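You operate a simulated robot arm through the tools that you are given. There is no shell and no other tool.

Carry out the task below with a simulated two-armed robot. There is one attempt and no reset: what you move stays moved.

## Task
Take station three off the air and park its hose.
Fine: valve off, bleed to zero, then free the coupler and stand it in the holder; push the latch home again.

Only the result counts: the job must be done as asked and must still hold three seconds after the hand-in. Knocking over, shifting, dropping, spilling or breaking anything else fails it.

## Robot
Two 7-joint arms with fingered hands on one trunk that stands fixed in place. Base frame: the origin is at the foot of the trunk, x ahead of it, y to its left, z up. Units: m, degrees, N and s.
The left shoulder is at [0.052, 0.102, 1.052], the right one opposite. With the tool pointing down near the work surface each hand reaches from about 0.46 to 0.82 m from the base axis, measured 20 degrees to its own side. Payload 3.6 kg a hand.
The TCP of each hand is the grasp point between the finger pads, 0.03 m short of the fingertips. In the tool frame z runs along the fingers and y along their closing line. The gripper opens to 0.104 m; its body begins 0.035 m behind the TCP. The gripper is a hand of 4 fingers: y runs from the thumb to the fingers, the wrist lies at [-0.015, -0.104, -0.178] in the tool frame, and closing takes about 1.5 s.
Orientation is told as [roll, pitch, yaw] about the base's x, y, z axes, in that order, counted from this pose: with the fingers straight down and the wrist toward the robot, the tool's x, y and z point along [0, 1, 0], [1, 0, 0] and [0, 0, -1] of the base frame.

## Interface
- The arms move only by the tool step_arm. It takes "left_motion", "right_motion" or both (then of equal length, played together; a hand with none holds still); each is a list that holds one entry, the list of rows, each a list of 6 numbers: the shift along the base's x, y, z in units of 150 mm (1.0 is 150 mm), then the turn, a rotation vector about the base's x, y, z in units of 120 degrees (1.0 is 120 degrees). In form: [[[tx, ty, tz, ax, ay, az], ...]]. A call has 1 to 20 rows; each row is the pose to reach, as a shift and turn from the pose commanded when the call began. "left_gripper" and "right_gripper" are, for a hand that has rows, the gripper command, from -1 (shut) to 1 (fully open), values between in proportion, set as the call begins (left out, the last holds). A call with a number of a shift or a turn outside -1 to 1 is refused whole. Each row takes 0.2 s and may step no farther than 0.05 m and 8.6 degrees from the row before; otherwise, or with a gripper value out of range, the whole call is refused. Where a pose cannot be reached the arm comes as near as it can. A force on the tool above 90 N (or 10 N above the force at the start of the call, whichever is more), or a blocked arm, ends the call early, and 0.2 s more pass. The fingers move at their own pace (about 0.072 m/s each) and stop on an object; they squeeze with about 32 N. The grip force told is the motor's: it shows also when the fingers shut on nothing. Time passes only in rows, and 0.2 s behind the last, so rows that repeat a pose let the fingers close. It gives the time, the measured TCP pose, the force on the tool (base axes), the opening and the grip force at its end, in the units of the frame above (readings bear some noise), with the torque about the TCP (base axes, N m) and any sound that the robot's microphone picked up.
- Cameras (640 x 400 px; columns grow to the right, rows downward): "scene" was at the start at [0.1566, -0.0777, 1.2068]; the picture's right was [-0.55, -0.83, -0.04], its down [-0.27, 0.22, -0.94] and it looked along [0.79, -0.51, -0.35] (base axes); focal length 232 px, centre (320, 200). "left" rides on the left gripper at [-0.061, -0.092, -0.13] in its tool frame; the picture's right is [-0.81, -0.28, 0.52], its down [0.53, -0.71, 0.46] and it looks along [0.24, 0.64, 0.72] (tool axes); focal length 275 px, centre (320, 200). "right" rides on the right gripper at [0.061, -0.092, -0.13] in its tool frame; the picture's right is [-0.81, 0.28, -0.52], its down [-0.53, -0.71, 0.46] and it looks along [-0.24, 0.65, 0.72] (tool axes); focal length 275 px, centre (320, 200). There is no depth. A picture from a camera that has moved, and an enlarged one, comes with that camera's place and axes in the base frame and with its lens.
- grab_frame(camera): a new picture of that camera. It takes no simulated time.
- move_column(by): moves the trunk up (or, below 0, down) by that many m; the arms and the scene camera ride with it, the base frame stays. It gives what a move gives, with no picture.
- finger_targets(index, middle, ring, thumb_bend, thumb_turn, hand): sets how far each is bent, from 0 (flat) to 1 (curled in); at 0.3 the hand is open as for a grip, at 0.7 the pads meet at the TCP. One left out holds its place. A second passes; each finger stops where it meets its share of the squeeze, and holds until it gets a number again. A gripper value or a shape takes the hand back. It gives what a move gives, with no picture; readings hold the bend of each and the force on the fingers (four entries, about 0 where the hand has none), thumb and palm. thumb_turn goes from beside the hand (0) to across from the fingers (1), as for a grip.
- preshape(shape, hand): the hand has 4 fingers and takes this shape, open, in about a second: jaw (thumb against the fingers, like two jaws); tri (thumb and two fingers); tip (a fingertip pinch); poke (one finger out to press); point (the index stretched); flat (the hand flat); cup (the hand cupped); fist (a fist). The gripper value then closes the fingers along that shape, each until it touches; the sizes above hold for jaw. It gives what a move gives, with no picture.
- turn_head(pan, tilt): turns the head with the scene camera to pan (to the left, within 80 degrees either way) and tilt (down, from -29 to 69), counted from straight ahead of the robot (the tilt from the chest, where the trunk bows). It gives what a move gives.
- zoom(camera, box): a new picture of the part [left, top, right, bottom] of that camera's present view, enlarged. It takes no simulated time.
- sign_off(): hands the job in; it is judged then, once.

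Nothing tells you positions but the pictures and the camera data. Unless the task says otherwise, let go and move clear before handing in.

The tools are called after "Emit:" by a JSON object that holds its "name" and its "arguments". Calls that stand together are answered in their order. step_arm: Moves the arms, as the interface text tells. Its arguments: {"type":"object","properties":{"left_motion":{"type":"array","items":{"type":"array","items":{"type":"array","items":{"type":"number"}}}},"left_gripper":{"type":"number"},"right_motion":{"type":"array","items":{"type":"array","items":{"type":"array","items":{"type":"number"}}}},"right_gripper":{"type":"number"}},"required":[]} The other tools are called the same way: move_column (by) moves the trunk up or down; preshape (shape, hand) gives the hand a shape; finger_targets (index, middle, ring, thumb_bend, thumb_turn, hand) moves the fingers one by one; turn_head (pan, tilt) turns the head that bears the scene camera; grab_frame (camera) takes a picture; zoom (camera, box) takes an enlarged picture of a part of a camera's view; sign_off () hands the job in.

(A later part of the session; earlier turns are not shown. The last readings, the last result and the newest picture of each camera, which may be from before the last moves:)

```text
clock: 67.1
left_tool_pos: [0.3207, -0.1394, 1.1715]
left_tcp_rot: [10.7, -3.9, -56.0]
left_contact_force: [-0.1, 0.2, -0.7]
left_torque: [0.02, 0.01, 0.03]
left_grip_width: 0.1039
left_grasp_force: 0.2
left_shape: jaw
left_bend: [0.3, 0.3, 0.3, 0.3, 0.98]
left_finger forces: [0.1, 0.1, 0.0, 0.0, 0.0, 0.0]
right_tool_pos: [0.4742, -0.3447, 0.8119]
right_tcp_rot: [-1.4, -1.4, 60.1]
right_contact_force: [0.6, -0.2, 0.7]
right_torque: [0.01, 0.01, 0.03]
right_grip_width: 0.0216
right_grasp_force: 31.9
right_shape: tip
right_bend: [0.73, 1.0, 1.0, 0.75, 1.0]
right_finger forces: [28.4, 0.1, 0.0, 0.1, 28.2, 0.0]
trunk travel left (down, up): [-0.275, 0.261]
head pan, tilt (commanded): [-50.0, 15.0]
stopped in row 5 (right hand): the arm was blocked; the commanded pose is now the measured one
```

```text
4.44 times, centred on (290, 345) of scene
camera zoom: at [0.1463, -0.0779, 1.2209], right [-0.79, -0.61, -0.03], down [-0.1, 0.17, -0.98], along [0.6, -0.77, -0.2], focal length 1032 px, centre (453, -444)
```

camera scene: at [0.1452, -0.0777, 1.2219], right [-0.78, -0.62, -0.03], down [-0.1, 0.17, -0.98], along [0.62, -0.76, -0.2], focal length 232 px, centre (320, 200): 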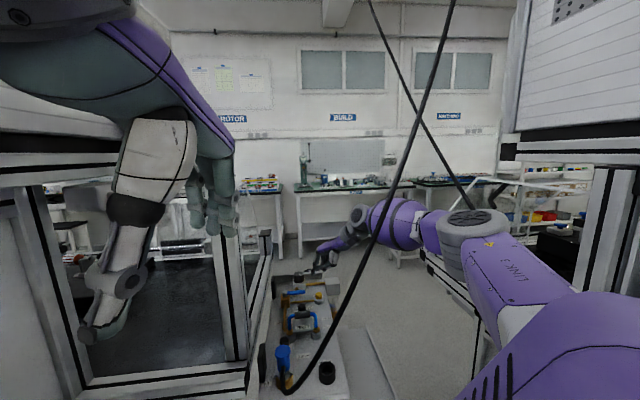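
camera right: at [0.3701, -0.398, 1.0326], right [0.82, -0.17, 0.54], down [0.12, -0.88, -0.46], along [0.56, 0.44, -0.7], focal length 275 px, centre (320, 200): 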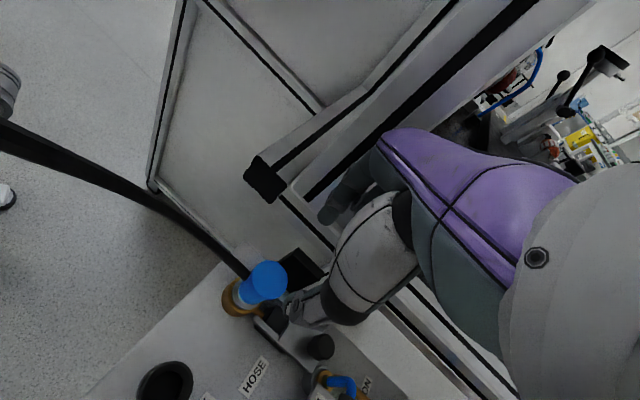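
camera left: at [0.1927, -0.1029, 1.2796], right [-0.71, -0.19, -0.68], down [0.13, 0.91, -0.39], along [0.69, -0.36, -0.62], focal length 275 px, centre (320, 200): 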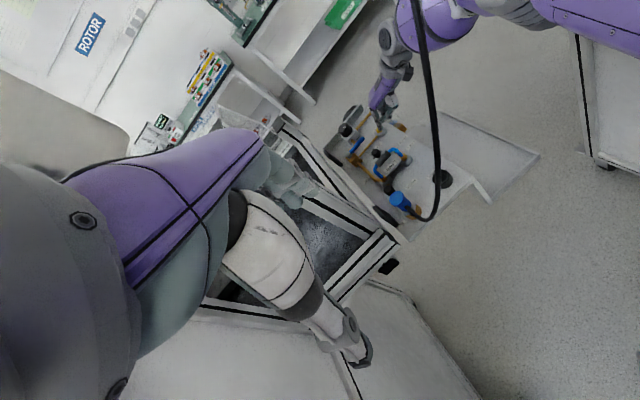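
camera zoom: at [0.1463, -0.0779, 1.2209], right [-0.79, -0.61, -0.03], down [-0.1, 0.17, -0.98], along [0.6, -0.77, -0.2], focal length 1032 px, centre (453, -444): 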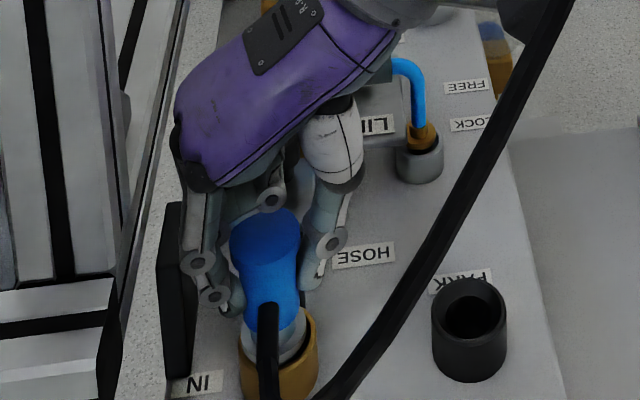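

The coupler is gripped firmly. I will lift it straight up in small steps.

Emit:
{"name": "step_arm", "arguments": {"right_motion": [[[0, 0, 0.05, 0, 0, 0], [0, 0, 0.1, 0, 0, 0], [0, 0, 0.17, 0, 0, 0], [0, 0, 0.24, 0, 0, 0], [0, 0, 0.32, 0, 0, 0], [0, 0, 0.4, 0, 0, 0]]]}}

Emit:
{"name": "zoom", "arguments": {"camera": "right", "box": [200, 180, 380, 320]}}

Emit:
{"name": "zoom", "arguments": {"camera": "left", "box": [340, 130, 480, 240]}}

Emit:
{"name": "zoom", "arguments": {"camera": "scene", "box": [220, 260, 380, 395]}}

```text
clock: 68.7
left_tool_pos: [0.3207, -0.1387, 1.1735]
left_tcp_rot: [10.6, -4.0, -55.8]
left_contact_force: [-0.8, -0.6, 0.7]
left_torque: [-0.02, 0.06, -0.02]
left_grip_width: 0.1038
left_grasp_force: 0.0
left_shape: jaw
left_bend: [0.3, 0.3, 0.3, 0.3, 0.98]
left_finger forces: [0.0, 0.0, 0.1, 0.0, 0.1, 0.1]
right_tool_pos: [0.4726, -0.3441, 0.8713]
right_tcp_rot: [-1.4, -1.3, 60.0]
right_contact_force: [0.3, 0.3, -0.9]
right_torque: [-0.04, -0.02, -0.01]
right_grip_width: 0.0216
right_grasp_force: 32.5
right_shape: tip
right_bend: [0.73, 1.0, 1.0, 0.75, 1.0]
right_finger forces: [28.2, 0.0, 0.0, 0.0, 28.3, 0.1]
trunk travel left (down, up): [-0.275, 0.261]
head pan, tilt (commanded): [-50.0, 15.0]
stopped in row 6 (right hand): the arm was blocked; the commanded pose is now the measured one
```

```text
2.86 times, centred on (290, 250) of right
camera zoom: at [0.3686, -0.394, 0.9974], right [0.82, -0.17, 0.54], down [0.12, -0.88, -0.46], along [0.56, 0.44, -0.7], focal length 786 px, centre (406, 57)
```

zoom: 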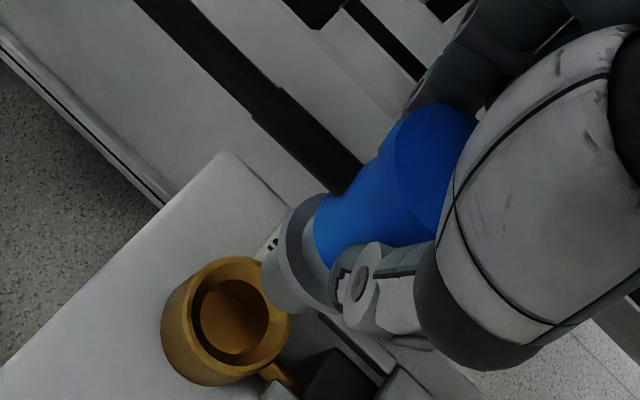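

```text
3.64 times, centred on (410, 185) of left
camera zoom: at [0.1953, -0.1039, 1.2839], right [-0.71, -0.2, -0.67], down [0.12, 0.91, -0.4], along [0.69, -0.36, -0.62], focal length 1001 px, centre (-7, 254)
```

zoom: 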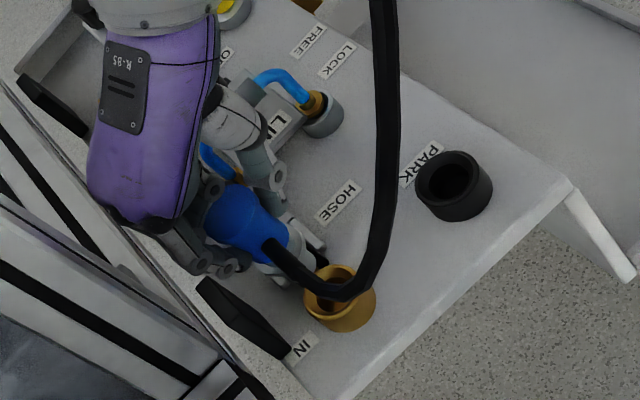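

```text
2.96 times, centred on (300, 328) of scene
camera zoom: at [0.1465, -0.0779, 1.2209], right [-0.79, -0.61, -0.03], down [-0.1, 0.17, -0.98], along [0.6, -0.77, -0.2], focal length 688 px, centre (379, -178)
```

zoom: 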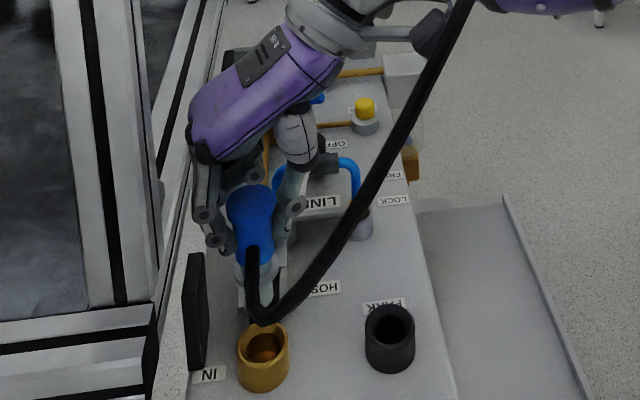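

The coupler came out cleanly and stays upright in the grip. Now I carry it sideways to above the PARK ring.

Emit:
{"name": "step_arm", "arguments": {"right_motion": [[[-0.07, -0.07, 0.03, 0, 0, 0], [-0.16, -0.16, 0.03, 0, 0, 0], [-0.25, -0.25, 0.03, 0, 0, 0], [-0.34, -0.34, 0.03, 0, 0, 0], [-0.432, -0.445, 0.03, 0, 0, 0]]]}}

Emit:
{"name": "grab_frame", "arguments": {"camera": "right"}}

Emit:
{"name": "zoom", "arguments": {"camera": "left", "box": [360, 130, 500, 240]}}

Emit:
{"name": "zoom", "arguments": {"camera": "scene", "box": [240, 270, 400, 400]}}

```text
clock: 70.1
left_tool_pos: [0.321, -0.1405, 1.1733]
left_tcp_rot: [10.6, -4.0, -55.9]
left_contact_force: [0.3, -0.1, 0.0]
left_torque: [-0.01, 0.0, -0.02]
left_grip_width: 0.1039
left_grasp_force: 0.0
left_shape: jaw
left_bend: [0.3, 0.3, 0.3, 0.3, 0.98]
left_finger forces: [0.1, 0.0, 0.0, 0.0, 0.0, 0.0]
right_tool_pos: [0.4056, -0.4112, 0.8729]
right_tcp_rot: [-1.3, -1.3, 60.1]
right_contact_force: [0.3, -0.9, -0.7]
right_torque: [0.02, 0.0, 0.01]
right_grip_width: 0.0213
right_grasp_force: 31.5
right_shape: tip
right_bend: [0.73, 1.0, 1.0, 0.75, 1.0]
right_finger forces: [28.2, 0.0, 0.0, 0.0, 28.1, 0.1]
trunk travel left (down, up): [-0.275, 0.261]
head pan, tilt (commanded): [-50.0, 15.0]
stopped in row 5 (right hand): the arm was blocked; the commanded pose is now the measured one
```

```text
taken
camera right: at [0.3035, -0.4605, 0.999], right [0.82, -0.17, 0.54], down [0.12, -0.88, -0.46], along [0.55, 0.44, -0.7], focal length 275 px, centre (320, 200)
```

right: 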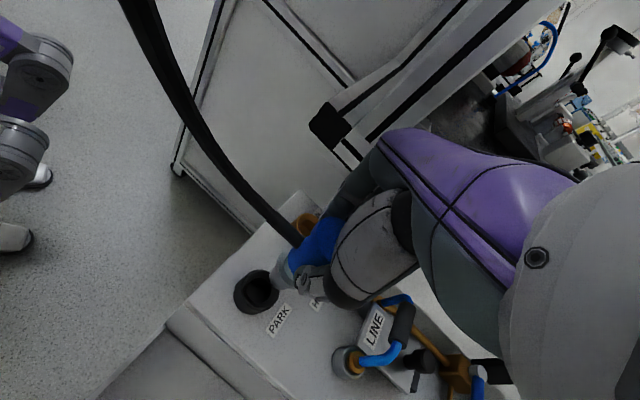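

```text
3.64 times, centred on (430, 185) of left
camera zoom: at [0.1956, -0.1039, 1.2843], right [-0.71, -0.2, -0.67], down [0.12, 0.91, -0.4], along [0.7, -0.36, -0.62], focal length 1001 px, centre (-80, 254)
```

zoom: 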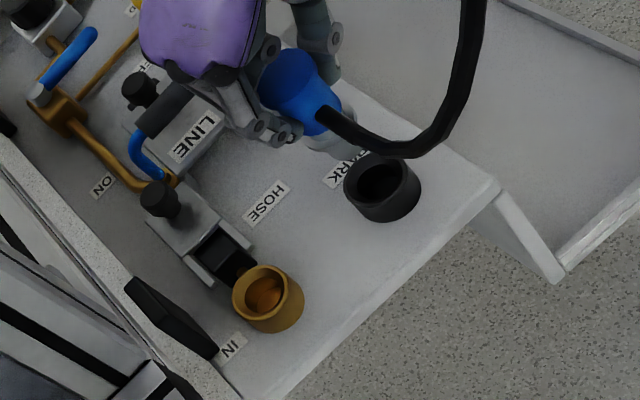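

```text
3.08 times, centred on (320, 335) of scene
camera zoom: at [0.1467, -0.0778, 1.2209], right [-0.79, -0.61, -0.03], down [-0.1, 0.17, -0.98], along [0.6, -0.77, -0.2], focal length 715 px, centre (320, -215)
```

zoom: 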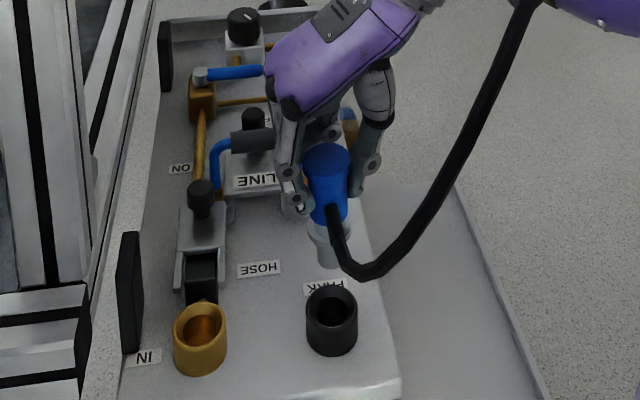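

The coupler hangs just beyond the PARK ring. I will zoom with the wrist camera to fix the ring's centre precisely relative to the hand.

Emit:
{"name": "zoom", "arguments": {"camera": "right", "box": [200, 220, 340, 330]}}

Emit:
{"name": "zoom", "arguments": {"camera": "scene", "box": [290, 300, 370, 370]}}

Emit:
{"name": "zoom", "arguments": {"camera": "left", "box": [410, 140, 480, 195]}}

```text
3.64 times, centred on (270, 275) of right
camera zoom: at [0.3035, -0.4605, 0.999], right [0.82, -0.17, 0.54], down [0.12, -0.88, -0.46], along [0.55, 0.44, -0.7], focal length 1001 px, centre (502, -73)
```

zoom: 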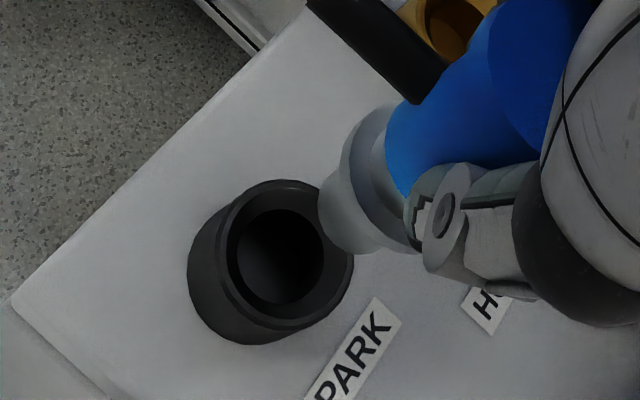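

```text
5.71 times, centred on (330, 335) of scene
camera zoom: at [0.1467, -0.0778, 1.2209], right [-0.79, -0.61, -0.03], down [-0.1, 0.17, -0.98], along [0.6, -0.77, -0.2], focal length 1328 px, centre (263, -571)
```

zoom: 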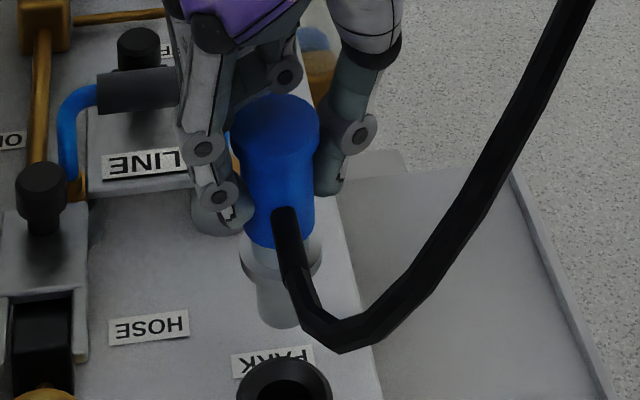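

```text
7.27 times, centred on (445, 168) of left
camera zoom: at [0.1956, -0.1039, 1.2843], right [-0.71, -0.2, -0.67], down [0.12, 0.91, -0.4], along [0.7, -0.36, -0.62], focal length 2002 px, centre (-589, 436)
```

zoom: 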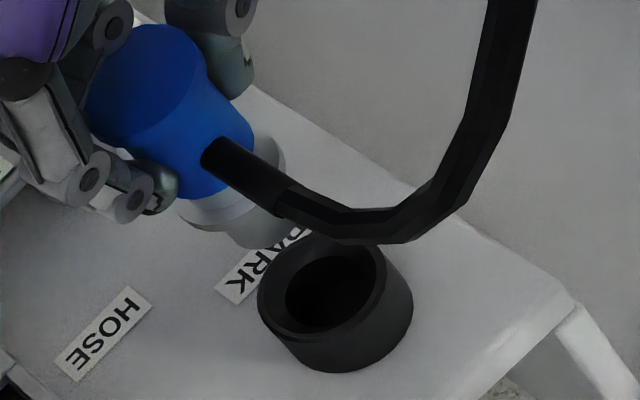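

All three cameras agree the coupler axis is within about 2 mm of the PARK ring's axis. I will lower it most of the way and check.

Emit:
{"name": "step_arm", "arguments": {"right_motion": [[[0, 0.003, -0.08, 0, 0, 0], [0, 0.006, -0.16, 0, 0, 0], [0, 0.006, -0.23, 0, 0, 0]]]}}

Emit:
{"name": "zoom", "arguments": {"camera": "right", "box": [200, 200, 340, 310]}}

Emit:
{"name": "zoom", "arguments": {"camera": "scene", "box": [290, 310, 370, 380]}}

Emit:
{"name": "zoom", "arguments": {"camera": "left", "box": [410, 140, 480, 195]}}

```text
clock: 71.1
left_tool_pos: [0.3204, -0.1398, 1.1743]
left_tcp_rot: [10.5, -4.0, -55.8]
left_contact_force: [0.5, 0.1, 0.2]
left_torque: [0.03, -0.01, -0.02]
left_grip_width: 0.104
left_grasp_force: 0.0
left_shape: jaw
left_bend: [0.3, 0.3, 0.3, 0.3, 0.98]
left_finger forces: [0.0, 0.0, 0.0, 0.0, 0.1, 0.0]
right_tool_pos: [0.4082, -0.4096, 0.8381]
right_tcp_rot: [-1.3, -1.4, 60.1]
right_contact_force: [-0.5, -0.4, -2.0]
right_torque: [0.0, -0.02, 0.04]
right_grip_width: 0.0215
right_grasp_force: 32.4
right_shape: tip
right_bend: [0.73, 1.0, 1.0, 0.75, 1.0]
right_finger forces: [28.1, 0.1, 0.0, 0.0, 28.2, 0.0]
trunk travel left (down, up): [-0.275, 0.261]
head pan, tilt (commanded): [-50.0, 15.0]
stopped in row 3 (right hand): the arm was blocked; the commanded pose is now the measured one
```

```text
3.64 times, centred on (270, 255) of right
camera zoom: at [0.3047, -0.4597, 0.9642], right [0.82, -0.17, 0.54], down [0.12, -0.88, -0.46], along [0.55, 0.44, -0.7], focal length 1001 px, centre (502, 0)
```

zoom: 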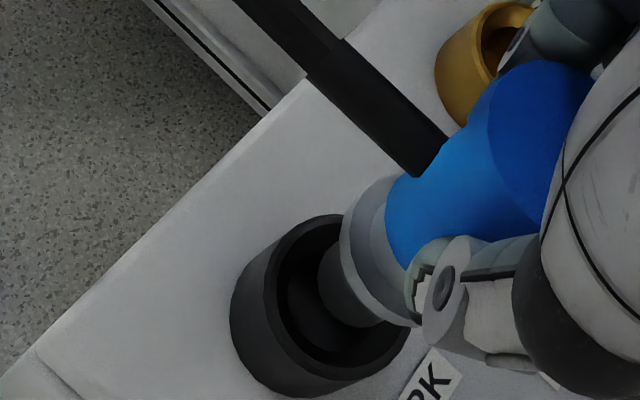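

```text
5.71 times, centred on (330, 345) of scene
camera zoom: at [0.1468, -0.0776, 1.2209], right [-0.79, -0.61, -0.03], down [-0.1, 0.17, -0.98], along [0.6, -0.77, -0.2], focal length 1328 px, centre (263, -629)
```

zoom: 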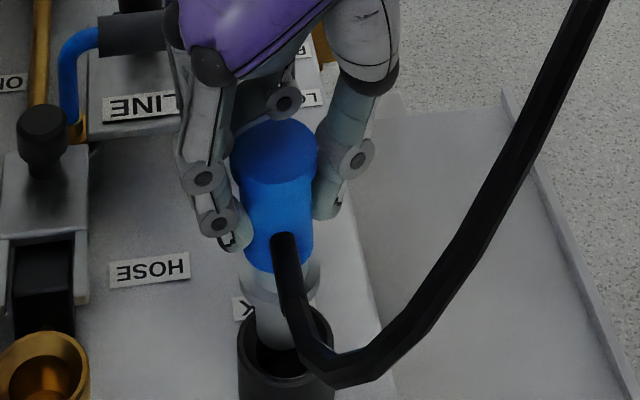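

```text
7.27 times, centred on (445, 168) of left
camera zoom: at [0.1958, -0.104, 1.2848], right [-0.71, -0.21, -0.67], down [0.12, 0.91, -0.4], along [0.7, -0.36, -0.62], focal length 2002 px, centre (-589, 436)
```

zoom: 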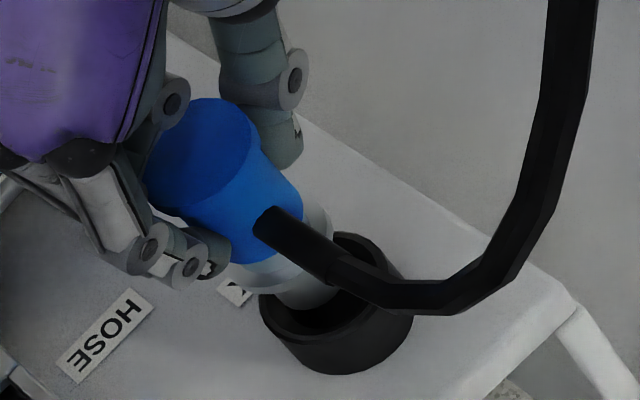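

The plug end is just at the ring's mouth, offset about 3 mm. I will correct by that and lower gently into the ring.

Emit:
{"name": "step_arm", "arguments": {"right_motion": [[[-0.02, -0.015, 0, 0, 0, 0], [-0.02, -0.015, -0.04, 0, 0, 0], [-0.02, -0.015, -0.08, 0, 0, 0]]]}}

Emit:
{"name": "zoom", "arguments": {"camera": "right", "box": [200, 200, 340, 310]}}

Emit:
{"name": "zoom", "arguments": {"camera": "scene", "box": [290, 320, 370, 390]}}

Emit:
{"name": "zoom", "arguments": {"camera": "left", "box": [410, 140, 480, 195]}}

```text
clock: 71.9
left_tool_pos: [0.3205, -0.1405, 1.1746]
left_tcp_rot: [10.5, -4.1, -55.8]
left_contact_force: [-0.2, 0.4, 0.5]
left_torque: [0.0, 0.01, -0.01]
left_grip_width: 0.104
left_grasp_force: 0.0
left_shape: jaw
left_bend: [0.3, 0.3, 0.3, 0.3, 0.98]
left_finger forces: [0.0, 0.1, 0.0, 0.1, 0.1, 0.1]
right_tool_pos: [0.4055, -0.4132, 0.8267]
right_tcp_rot: [-1.3, -1.4, 60.1]
right_contact_force: [1.2, 1.2, -0.7]
right_torque: [0.07, -0.07, 0.0]
right_grip_width: 0.0214
right_grasp_force: 32.5
right_shape: tip
right_bend: [0.73, 1.0, 1.0, 0.75, 1.0]
right_finger forces: [29.3, 0.1, 0.0, 0.1, 27.9, 0.0]
trunk travel left (down, up): [-0.275, 0.261]
head pan, tilt (commanded): [-50.0, 15.0]
```

```text
3.64 times, centred on (270, 255) of right
camera zoom: at [0.3017, -0.4627, 0.9523], right [0.82, -0.17, 0.54], down [0.12, -0.88, -0.46], along [0.56, 0.44, -0.7], focal length 1001 px, centre (502, 0)
```

zoom: 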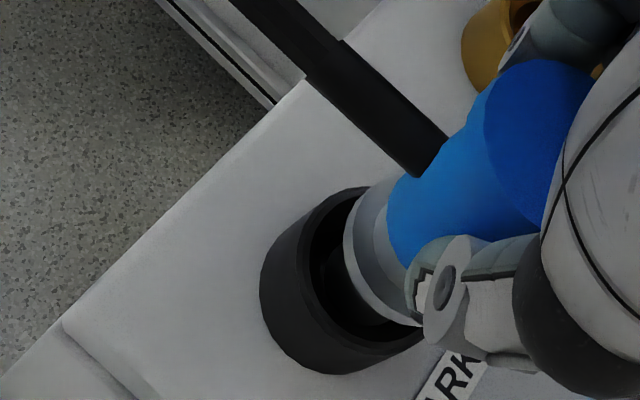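

```text
5.71 times, centred on (330, 355) of scene
camera zoom: at [0.1472, -0.0781, 1.2211], right [-0.79, -0.62, -0.03], down [-0.1, 0.17, -0.98], along [0.61, -0.77, -0.2], focal length 1328 px, centre (263, -686)
```

zoom: 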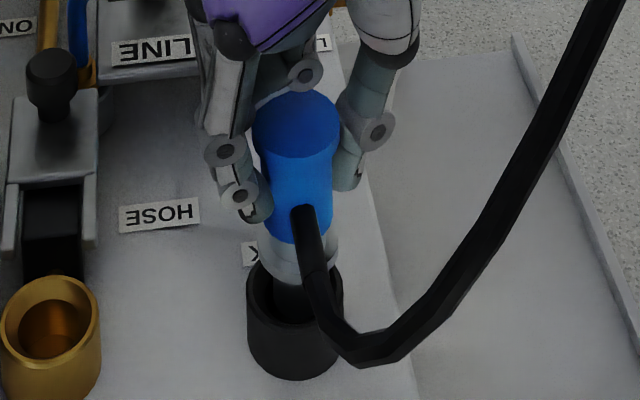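

```text
7.27 times, centred on (445, 168) of left
camera zoom: at [0.1959, -0.104, 1.285], right [-0.71, -0.21, -0.67], down [0.12, 0.91, -0.4], along [0.7, -0.36, -0.62], focal length 2002 px, centre (-589, 436)
```

zoom: 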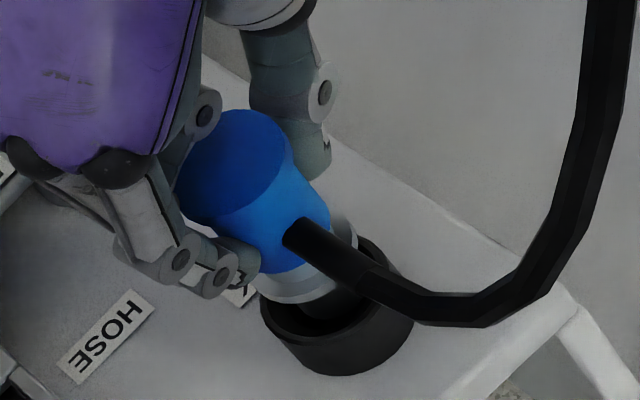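

The plug has entered the ring with only about 1 N of side force. Lowering further until it seats.

Emit:
{"name": "step_arm", "arguments": {"right_motion": [[[0.005, 0.005, -0.03, 0, 0, 0], [0.005, 0.005, -0.06, 0, 0, 0], [0.005, 0.005, -0.09, 0, 0, 0]]]}}

Emit:
{"name": "zoom", "arguments": {"camera": "right", "box": [200, 200, 340, 310]}}

Emit:
{"name": "zoom", "arguments": {"camera": "scene", "box": [290, 320, 370, 390]}}

Emit:
{"name": "zoom", "arguments": {"camera": "left", "box": [410, 140, 480, 195]}}

```text
clock: 72.7
left_tool_pos: [0.3199, -0.1399, 1.1753]
left_tcp_rot: [10.5, -4.1, -55.8]
left_contact_force: [0.2, 0.4, -0.6]
left_torque: [0.02, 0.0, 0.01]
left_grip_width: 0.1041
left_grasp_force: 0.0
left_shape: jaw
left_bend: [0.3, 0.3, 0.3, 0.3, 0.98]
left_finger forces: [0.0, 0.0, 0.1, 0.1, 0.0, 0.0]
right_tool_pos: [0.407, -0.4117, 0.8131]
right_tcp_rot: [-1.3, -1.2, 60.0]
right_contact_force: [0.1, -0.5, -1.1]
right_torque: [0.01, -0.01, -0.04]
right_grip_width: 0.0214
right_grasp_force: 32.1
right_shape: tip
right_bend: [0.73, 1.0, 1.0, 0.75, 1.0]
right_finger forces: [28.7, 0.1, 0.0, 0.1, 28.7, 0.1]
trunk travel left (down, up): [-0.275, 0.261]
head pan, tilt (commanded): [-50.0, 15.0]
```

```text
3.64 times, centred on (270, 255) of right
camera zoom: at [0.3033, -0.4619, 0.9389], right [0.82, -0.17, 0.54], down [0.12, -0.88, -0.46], along [0.56, 0.44, -0.7], focal length 1001 px, centre (502, 0)
```

zoom: 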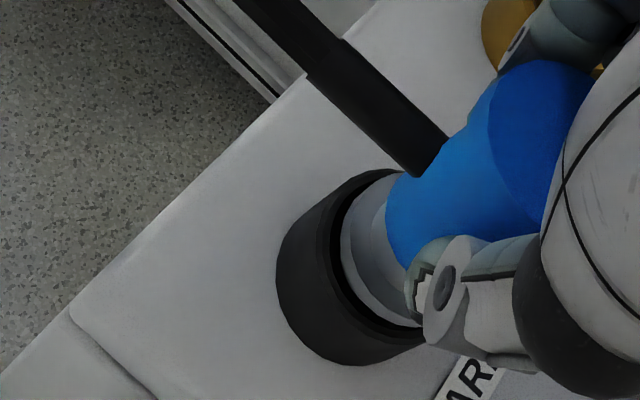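

```text
5.71 times, centred on (330, 355) of scene
camera zoom: at [0.1472, -0.0782, 1.2211], right [-0.79, -0.62, -0.03], down [-0.1, 0.17, -0.98], along [0.61, -0.77, -0.2], focal length 1328 px, centre (263, -686)
```

zoom: 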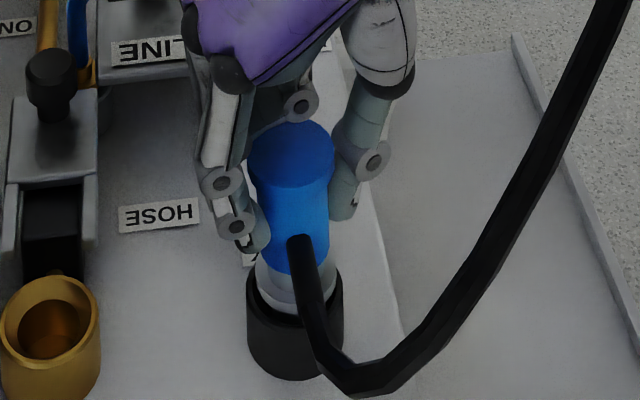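

```text
7.27 times, centred on (445, 168) of left
camera zoom: at [0.196, -0.104, 1.285], right [-0.71, -0.21, -0.67], down [0.12, 0.91, -0.4], along [0.7, -0.36, -0.62], focal length 2002 px, centre (-589, 436)
```

zoom: 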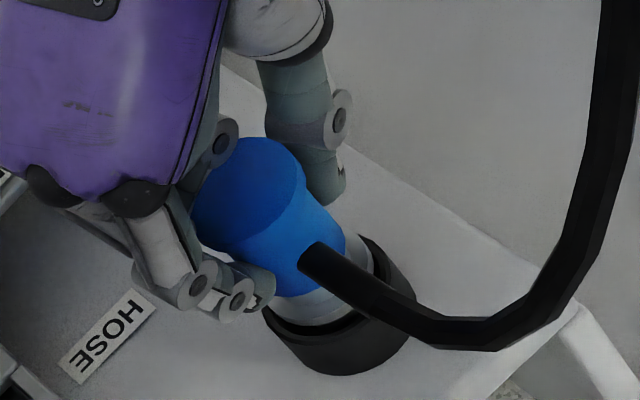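

Still no resistance from below. I will lower a few millimetres more until it bottoms.

Emit:
{"name": "step_arm", "arguments": {"right_motion": [[[0, 0, -0.02, 0, 0, 0], [0, 0, -0.04, 0, 0, 0], [0, 0, -0.06, 0, 0, 0]]]}}

Emit:
{"name": "zoom", "arguments": {"camera": "right", "box": [200, 200, 340, 310]}}

Emit:
{"name": "zoom", "arguments": {"camera": "scene", "box": [290, 320, 370, 390]}}

```text
clock: 73.5
left_tool_pos: [0.3215, -0.1389, 1.1754]
left_tcp_rot: [10.5, -4.0, -55.8]
left_contact_force: [0.6, 0.0, -1.0]
left_torque: [0.02, 0.03, -0.02]
left_grip_width: 0.1038
left_grasp_force: 0.1
left_shape: jaw
left_bend: [0.3, 0.3, 0.3, 0.3, 0.98]
left_finger forces: [0.1, 0.0, 0.0, 0.0, 0.0, 0.0]
right_tool_pos: [0.4089, -0.4121, 0.8071]
right_tcp_rot: [-1.9, -1.6, 60.0]
right_contact_force: [-6.4, -2.7, 39.8]
right_torque: [-0.21, 0.18, 0.01]
right_grip_width: 0.0249
right_grasp_force: 32.2
right_shape: tip
right_bend: [0.73, 1.0, 1.0, 0.75, 1.0]
right_finger forces: [32.8, 0.0, 0.0, 0.1, 39.3, 0.1]
trunk travel left (down, up): [-0.275, 0.261]
head pan, tilt (commanded): [-50.0, 15.0]
```

```text
3.64 times, centred on (270, 255) of right
camera zoom: at [0.3041, -0.4616, 0.9326], right [0.82, -0.17, 0.55], down [0.12, -0.88, -0.46], along [0.56, 0.44, -0.7], focal length 1001 px, centre (502, 0)
```

zoom: 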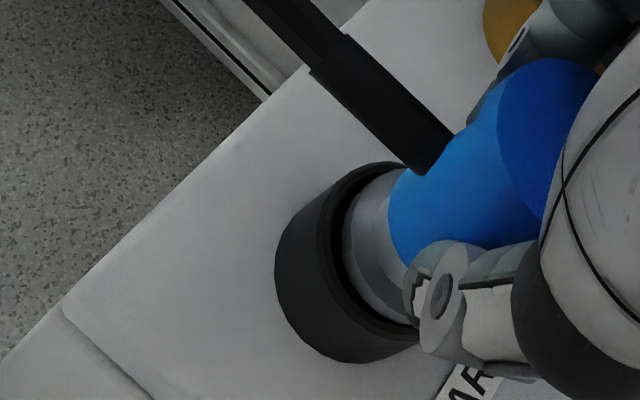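

```text
5.71 times, centred on (330, 355) of scene
camera zoom: at [0.147, -0.078, 1.2213], right [-0.79, -0.62, -0.03], down [-0.1, 0.17, -0.98], along [0.61, -0.77, -0.2], focal length 1328 px, centre (263, -686)
```

zoom: 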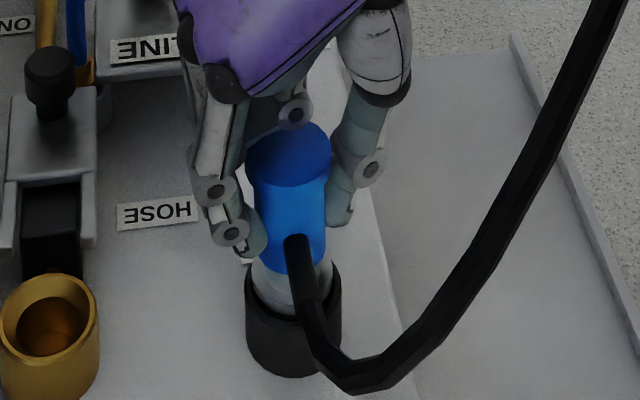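

It is seated in the ring (40 N upward push). I will relax the pressure slightly, open the fingers, wait, then rise straight up.

Emit:
{"name": "step_arm", "arguments": {"right_motion": [[[0, 0, 0.018, 0, 0, 0], [0, 0, 0.02, 0, 0, 0]]]}}

Emit:
{"name": "step_arm", "arguments": {"right_motion": [[[0, 0, 0, 0, 0, 0], [0, 0, 0, 0, 0, 0], [0, 0, 0, 0, 0, 0], [0, 0, 0, 0, 0, 0]]], "right_gripper": 0.0}}

Emit:
{"name": "zoom", "arguments": {"camera": "scene", "box": [290, 320, 370, 390]}}

Emit:
{"name": "zoom", "arguments": {"camera": "left", "box": [410, 140, 480, 195]}}

Emit:
{"name": "zoom", "arguments": {"camera": "right", "box": [200, 200, 340, 310]}}

```text
clock: 74.1
left_tool_pos: [0.3208, -0.1404, 1.1753]
left_tcp_rot: [10.4, -4.0, -55.8]
left_contact_force: [0.5, 0.0, -0.6]
left_torque: [-0.01, 0.02, -0.01]
left_grip_width: 0.1039
left_grasp_force: 0.1
left_shape: jaw
left_bend: [0.3, 0.3, 0.3, 0.3, 0.98]
left_finger forces: [0.0, 0.0, 0.1, 0.0, 0.0, 0.0]
right_tool_pos: [0.4064, -0.4125, 0.8089]
right_tcp_rot: [-1.4, -1.4, 60.2]
right_contact_force: [-1.2, -2.6, 31.2]
right_torque: [-0.08, 0.03, -0.04]
right_grip_width: 0.0255
right_grasp_force: 31.4
right_shape: tip
right_bend: [0.73, 1.0, 1.0, 0.75, 1.0]
right_finger forces: [32.1, 0.0, 0.0, 0.0, 35.0, 0.0]
trunk travel left (down, up): [-0.275, 0.261]
head pan, tilt (commanded): [-50.0, 15.0]
```

```text
clock: 75.1
left_tool_pos: [0.3217, -0.1403, 1.1743]
left_tcp_rot: [10.5, -4.1, -55.8]
left_contact_force: [-0.5, -0.2, 0.6]
left_torque: [0.01, 0.04, 0.0]
left_grip_width: 0.1039
left_grasp_force: 0.1
left_shape: jaw
left_bend: [0.3, 0.3, 0.3, 0.3, 0.98]
left_finger forces: [0.0, 0.0, 0.0, 0.0, 0.0, 0.0]
right_tool_pos: [0.4075, -0.4116, 0.8076]
right_tcp_rot: [-1.4, -1.4, 60.0]
right_contact_force: [3.3, 1.4, 25.9]
right_torque: [0.3, -0.45, -0.01]
right_grip_width: 0.0516
right_grasp_force: 0.1
right_shape: tip
right_bend: [0.73, 1.0, 0.99, 0.7, 1.0]
right_finger forces: [0.1, 26.4, 0.0, 0.0, 0.0, 0.0]
trunk travel left (down, up): [-0.275, 0.261]
head pan, tilt (commanded): [-50.0, 15.0]
```

```text
5.71 times, centred on (330, 355) of scene
camera zoom: at [0.1471, -0.0783, 1.2212], right [-0.79, -0.62, -0.03], down [-0.1, 0.17, -0.98], along [0.61, -0.77, -0.19], focal length 1328 px, centre (263, -686)
```

zoom: 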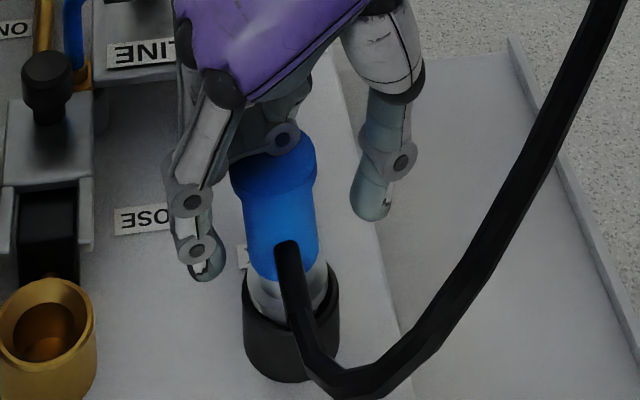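

```text
7.27 times, centred on (445, 168) of left
camera zoom: at [0.1958, -0.104, 1.285], right [-0.71, -0.21, -0.67], down [0.12, 0.91, -0.4], along [0.7, -0.36, -0.62], focal length 2002 px, centre (-589, 436)
```

zoom: 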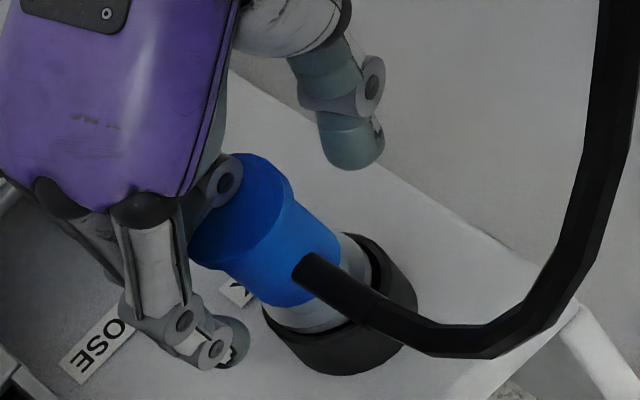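

```text
3.64 times, centred on (270, 255) of right
camera zoom: at [0.3037, -0.4617, 0.9331], right [0.82, -0.17, 0.54], down [0.12, -0.88, -0.46], along [0.56, 0.44, -0.7], focal length 1001 px, centre (502, 0)
```

zoom: 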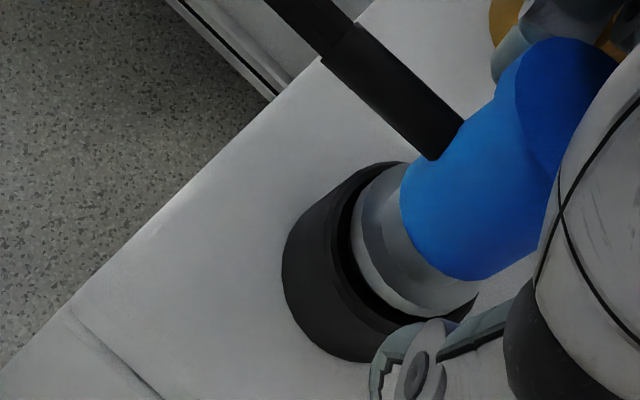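

The curled middle finger is resting on the coupler's top, so I will simply rise straight up and see how the coupler stands.

Emit:
{"name": "step_arm", "arguments": {"right_motion": [[[0, 0, 0.03, 0, 0, 0], [0, 0, 0.08, 0, 0, 0], [0, 0, 0.18, 0, 0, 0], [0, 0, 0.35, 0, 0, 0], [0, 0, 0.6, 0, 0, 0]]]}}

Emit:
{"name": "zoom", "arguments": {"camera": "scene", "box": [270, 300, 390, 390]}}

Emit:
{"name": "zoom", "arguments": {"camera": "left", "box": [370, 120, 490, 220]}}

Emit:
{"name": "grab_frame", "arguments": {"camera": "right"}}

```text
clock: 76.5
left_tool_pos: [0.3215, -0.1399, 1.1748]
left_tcp_rot: [10.6, -4.1, -55.9]
left_contact_force: [-1.2, -0.3, 0.4]
left_torque: [0.02, 0.02, 0.01]
left_grip_width: 0.1035
left_grasp_force: 0.1
left_shape: jaw
left_bend: [0.3, 0.3, 0.3, 0.3, 0.98]
left_finger forces: [0.1, 0.0, 0.0, 0.0, 0.0, 0.0]
right_tool_pos: [0.4042, -0.4128, 0.8967]
right_tcp_rot: [-1.1, -1.3, 60.1]
right_contact_force: [0.3, 0.8, 0.5]
right_torque: [0.0, -0.01, 0.0]
right_grip_width: 0.0516
right_grasp_force: 0.1
right_shape: tip
right_bend: [0.73, 0.98, 0.99, 0.7, 1.0]
right_finger forces: [0.1, 0.0, 0.0, 0.0, 0.0, 0.1]
trunk travel left (down, up): [-0.275, 0.261]
head pan, tilt (commanded): [-50.0, 15.0]
stopped in row 5 (right hand): the arm was blocked; the commanded pose is now the measured one
```

```text
4.44 times, centred on (330, 345) of scene
camera zoom: at [0.1469, -0.0779, 1.2208], right [-0.79, -0.61, -0.03], down [-0.1, 0.17, -0.98], along [0.6, -0.78, -0.19], focal length 1032 px, centre (276, -444)
```

zoom: 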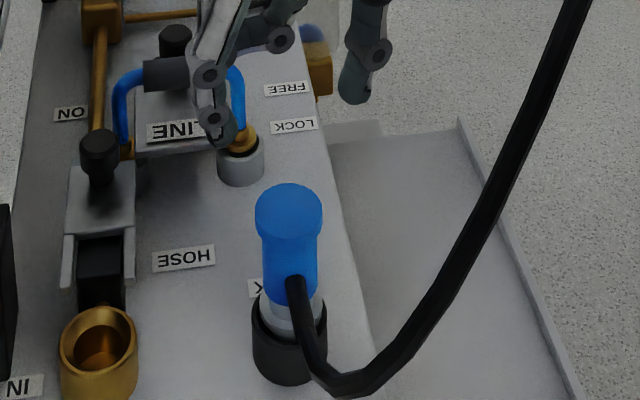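

```text
4.00 times, centred on (430, 170) of left
camera zoom: at [0.196, -0.1041, 1.2851], right [-0.71, -0.21, -0.68], down [0.12, 0.91, -0.4], along [0.7, -0.36, -0.62], focal length 1101 px, centre (-120, 320)
```

zoom: 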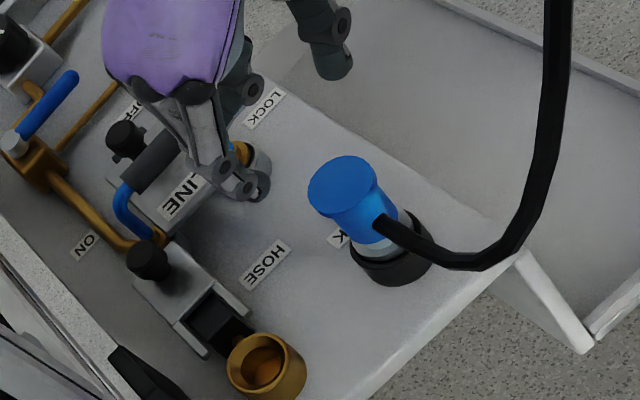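

```text
taken
camera right: at [0.3014, -0.4615, 1.0223], right [0.82, -0.17, 0.54], down [0.12, -0.88, -0.46], along [0.55, 0.44, -0.7], focal length 275 px, centre (320, 200)
```

right: 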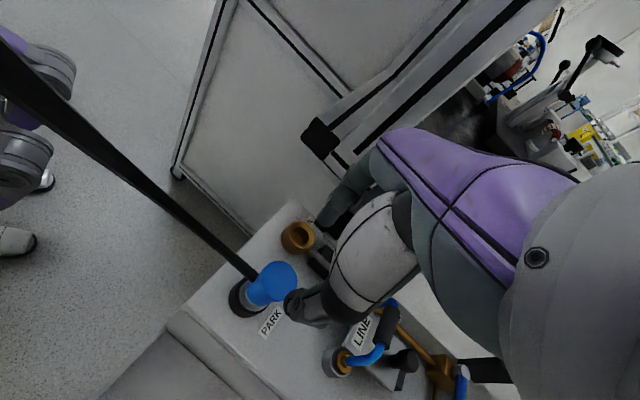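

The coupler stands upright in the PARK ring. Let me look closely at how deep it sits.

Emit:
{"name": "zoom", "arguments": {"camera": "scene", "box": [310, 330, 370, 375]}}

Emit:
{"name": "zoom", "arguments": {"camera": "left", "box": [430, 150, 480, 190]}}

Emit:
{"name": "zoom", "arguments": {"camera": "right", "box": [215, 240, 315, 340]}}

```text
8.89 times, centred on (340, 352) of scene
camera zoom: at [0.1469, -0.0779, 1.2208], right [-0.79, -0.61, -0.03], down [-0.1, 0.17, -0.98], along [0.6, -0.78, -0.19], focal length 2065 px, centre (142, -1156)
```

zoom: 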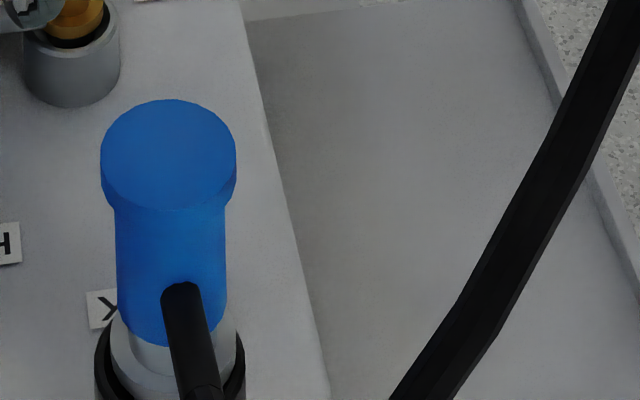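

```text
10.00 times, centred on (455, 170) of left
camera zoom: at [0.196, -0.1041, 1.2851], right [-0.71, -0.21, -0.68], down [0.12, 0.91, -0.4], along [0.7, -0.36, -0.62], focal length 2753 px, centre (-1030, 500)
```

zoom: 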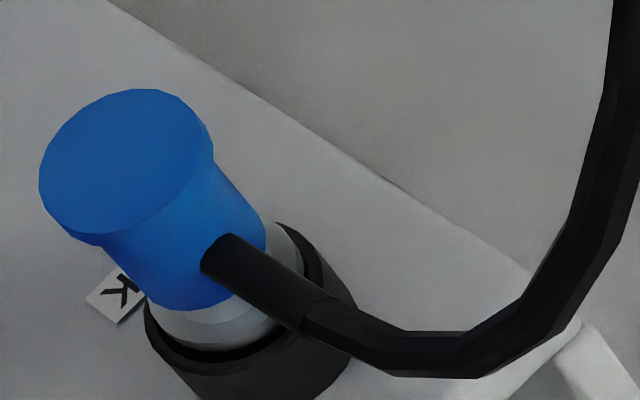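

```text
4.00 times, centred on (265, 290) of right
camera zoom: at [0.3014, -0.4615, 1.0223], right [0.82, -0.17, 0.54], down [0.12, -0.88, -0.46], along [0.55, 0.44, -0.7], focal length 1101 px, centre (540, -160)
```

zoom: 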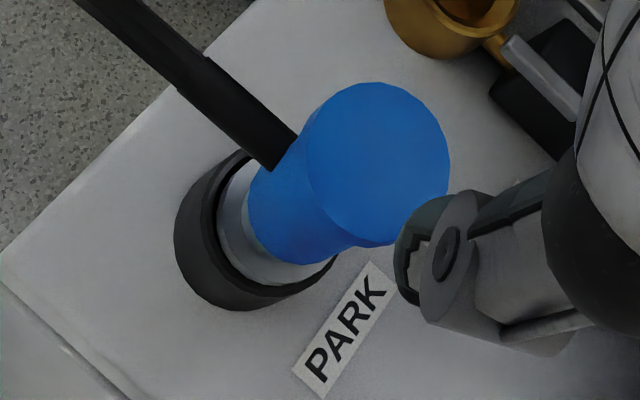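

The coupler is well seated in the ring. Now back to the latch: I take the hand up and over to above its knob at about (0.536, -0.406), turned to 15° yaw, pinch open 4 cm.

Emit:
{"name": "step_arm", "arguments": {"right_motion": [[[0.05, 0, 0.15, 0, 0, -0.04], [0.18, 0, 0.2, 0, 0, -0.1], [0.33, 0.01, 0.2, 0, 0, -0.16], [0.48, 0.02, 0.2, 0, 0, -0.22], [0.63, 0.03, 0.2, 0, 0, -0.28], [0.76, 0.04, 0.15, 0, 0, -0.33], [0.882, 0.045, 0.05, 0, 0, -0.375]]], "right_gripper": -0.2}}

Emit:
{"name": "grab_frame", "arguments": {"camera": "right"}}

Emit:
{"name": "zoom", "arguments": {"camera": "left", "box": [350, 110, 490, 220]}}

Emit:
{"name": "zoom", "arguments": {"camera": "scene", "box": [240, 270, 400, 400]}}

```text
clock: 78.3
left_tool_pos: [0.3219, -0.1396, 1.1752]
left_tcp_rot: [10.5, -4.1, -55.7]
left_contact_force: [0.6, -0.6, -0.3]
left_torque: [0.0, -0.01, 0.02]
left_grip_width: 0.104
left_grasp_force: 0.1
left_shape: jaw
left_bend: [0.3, 0.3, 0.3, 0.3, 0.98]
left_finger forces: [0.1, 0.0, 0.1, 0.0, 0.1, 0.1]
right_tool_pos: [0.5383, -0.4061, 0.9075]
right_tcp_rot: [-0.1, -2.0, 15.0]
right_contact_force: [-0.3, -0.1, 0.1]
right_torque: [0.02, 0.05, -0.01]
right_grip_width: 0.0421
right_grasp_force: 0.0
right_shape: tip
right_bend: [0.73, 0.98, 0.99, 0.72, 1.0]
right_finger forces: [0.0, 0.0, 0.0, 0.0, 0.0, 0.0]
trunk travel left (down, up): [-0.275, 0.261]
head pan, tilt (commanded): [-50.0, 15.0]
stopped in row 7 (right hand): the arm was blocked; the commanded pose is now the measured one
```

```text
taken
camera right: at [0.4279, -0.3703, 1.0338], right [0.46, -0.71, 0.53], down [-0.54, -0.7, -0.48], along [0.71, -0.06, -0.7], focal length 275 px, centre (320, 200)
```

right: 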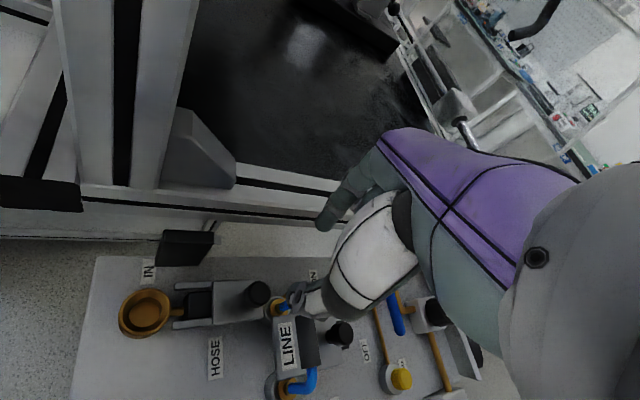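

```text
3.64 times, centred on (420, 165) of left
camera zoom: at [0.1963, -0.1042, 1.2856], right [-0.71, -0.21, -0.67], down [0.12, 0.91, -0.4], along [0.7, -0.36, -0.62], focal length 1001 px, centre (-44, 327)
```

zoom: 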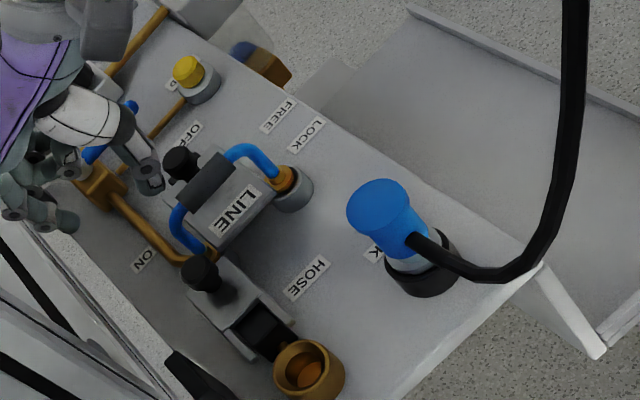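

```text
3.08 times, centred on (320, 335) of scene
camera zoom: at [0.1471, -0.0778, 1.2209], right [-0.79, -0.61, -0.03], down [-0.1, 0.17, -0.98], along [0.6, -0.77, -0.19], focal length 715 px, centre (320, -215)
```

zoom: 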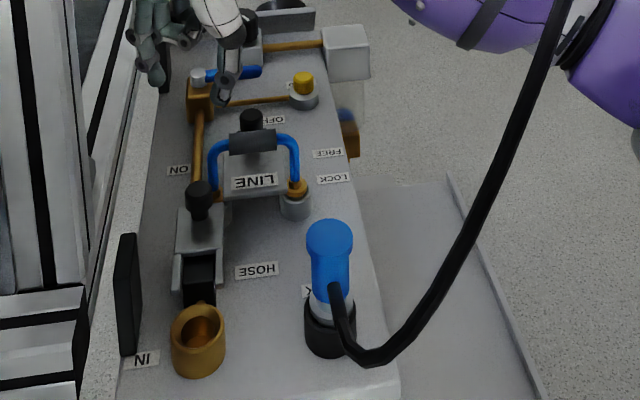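

Aligned over the pulled-out knob. Descending and gripping it again.

Emit:
{"name": "step_arm", "arguments": {"right_motion": [[[-0.009, 0, -0.2, 0, 0, 0], [-0.009, 0, -0.4, 0, 0, 0], [-0.009, 0, -0.56, 0, 0, 0], [-0.009, 0, -0.677, 0, 0, 0]]]}}

Emit:
{"name": "step_arm", "arguments": {"right_motion": [[[0, 0, 0, 0, 0, 0], [0, 0, 0, 0, 0, 0], [0, 0, 0, 0, 0, 0], [0, 0, 0, 0, 0, 0], [0, 0, 0, 0, 0, 0]]], "right_gripper": -1}}

Emit:
{"name": "zoom", "arguments": {"camera": "right", "box": [160, 180, 360, 340]}}

Emit:
{"name": "zoom", "arguments": {"camera": "left", "box": [350, 130, 450, 230]}}

```text
clock: 79.5
left_tool_pos: [0.3226, -0.1392, 1.1751]
left_tcp_rot: [10.3, -4.2, -55.6]
left_contact_force: [-0.2, -0.2, -0.4]
left_torque: [-0.03, -0.03, -0.03]
left_grip_width: 0.1042
left_grasp_force: 0.0
left_shape: jaw
left_bend: [0.3, 0.3, 0.3, 0.3, 0.98]
left_finger forces: [0.1, 0.1, 0.1, 0.0, 0.1, 0.0]
right_tool_pos: [0.5384, -0.4058, 0.8057]
right_tcp_rot: [-0.1, -1.9, 15.0]
right_contact_force: [0.3, 0.2, 0.0]
right_torque: [0.01, 0.03, -0.04]
right_grip_width: 0.0422
right_grasp_force: 0.1
right_shape: tip
right_bend: [0.73, 0.98, 0.99, 0.72, 1.0]
right_finger forces: [0.0, 0.0, 0.2, 0.0, 0.0, 0.1]
trunk travel left (down, up): [-0.275, 0.261]
head pan, tilt (commanded): [-50.0, 15.0]
stopped in row 4 (right hand): the arm was blocked; the commanded pose is now the measured one
```

```text
clock: 80.9
left_tool_pos: [0.3226, -0.1402, 1.1758]
left_tcp_rot: [10.4, -4.2, -55.5]
left_contact_force: [0.6, 0.6, 0.1]
left_torque: [0.05, 0.0, -0.01]
left_grip_width: 0.1041
left_grasp_force: 0.0
left_shape: jaw
left_bend: [0.3, 0.3, 0.3, 0.3, 0.98]
left_finger forces: [0.0, 0.0, 0.0, 0.0, 0.0, 0.1]
right_tool_pos: [0.5379, -0.4051, 0.8049]
right_tcp_rot: [-0.2, -2.0, 15.1]
right_contact_force: [-2.3, -1.6, 0.3]
right_torque: [-0.05, 0.06, -0.02]
right_grip_width: 0.0166
right_grasp_force: 32.0
right_shape: tip
right_bend: [0.71, 1.0, 1.0, 0.74, 1.0]
right_finger forces: [26.8, 0.1, 0.0, 0.1, 29.4, 0.0]
trunk travel left (down, up): [-0.275, 0.261]
head pan, tilt (commanded): [-50.0, 15.0]
stopped in row 5 (right hand): the arm was blocked; the commanded pose is now the measured one
```

```text
2.50 times, centred on (260, 260) of right
camera zoom: at [0.4291, -0.3706, 0.9307], right [0.46, -0.71, 0.53], down [-0.54, -0.7, -0.48], along [0.71, -0.07, -0.7], focal length 688 px, centre (470, 50)
```

zoom: 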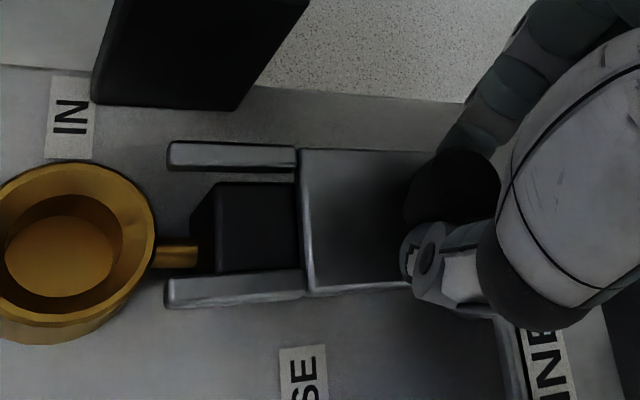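

```text
4.00 times, centred on (400, 180) of left
camera zoom: at [0.1968, -0.1043, 1.2864], right [-0.71, -0.21, -0.67], down [0.11, 0.91, -0.4], along [0.7, -0.36, -0.62], focal length 1101 px, centre (0, 280)
```

zoom: 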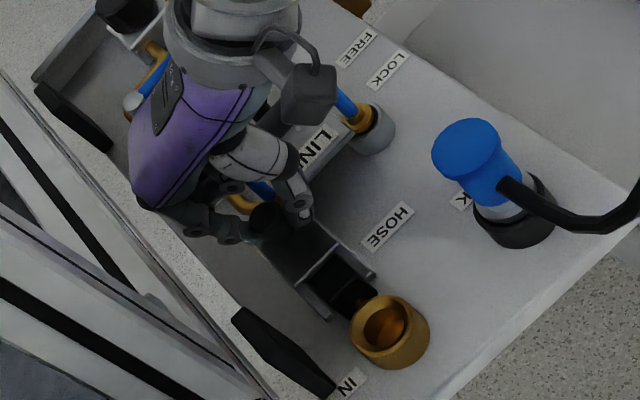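

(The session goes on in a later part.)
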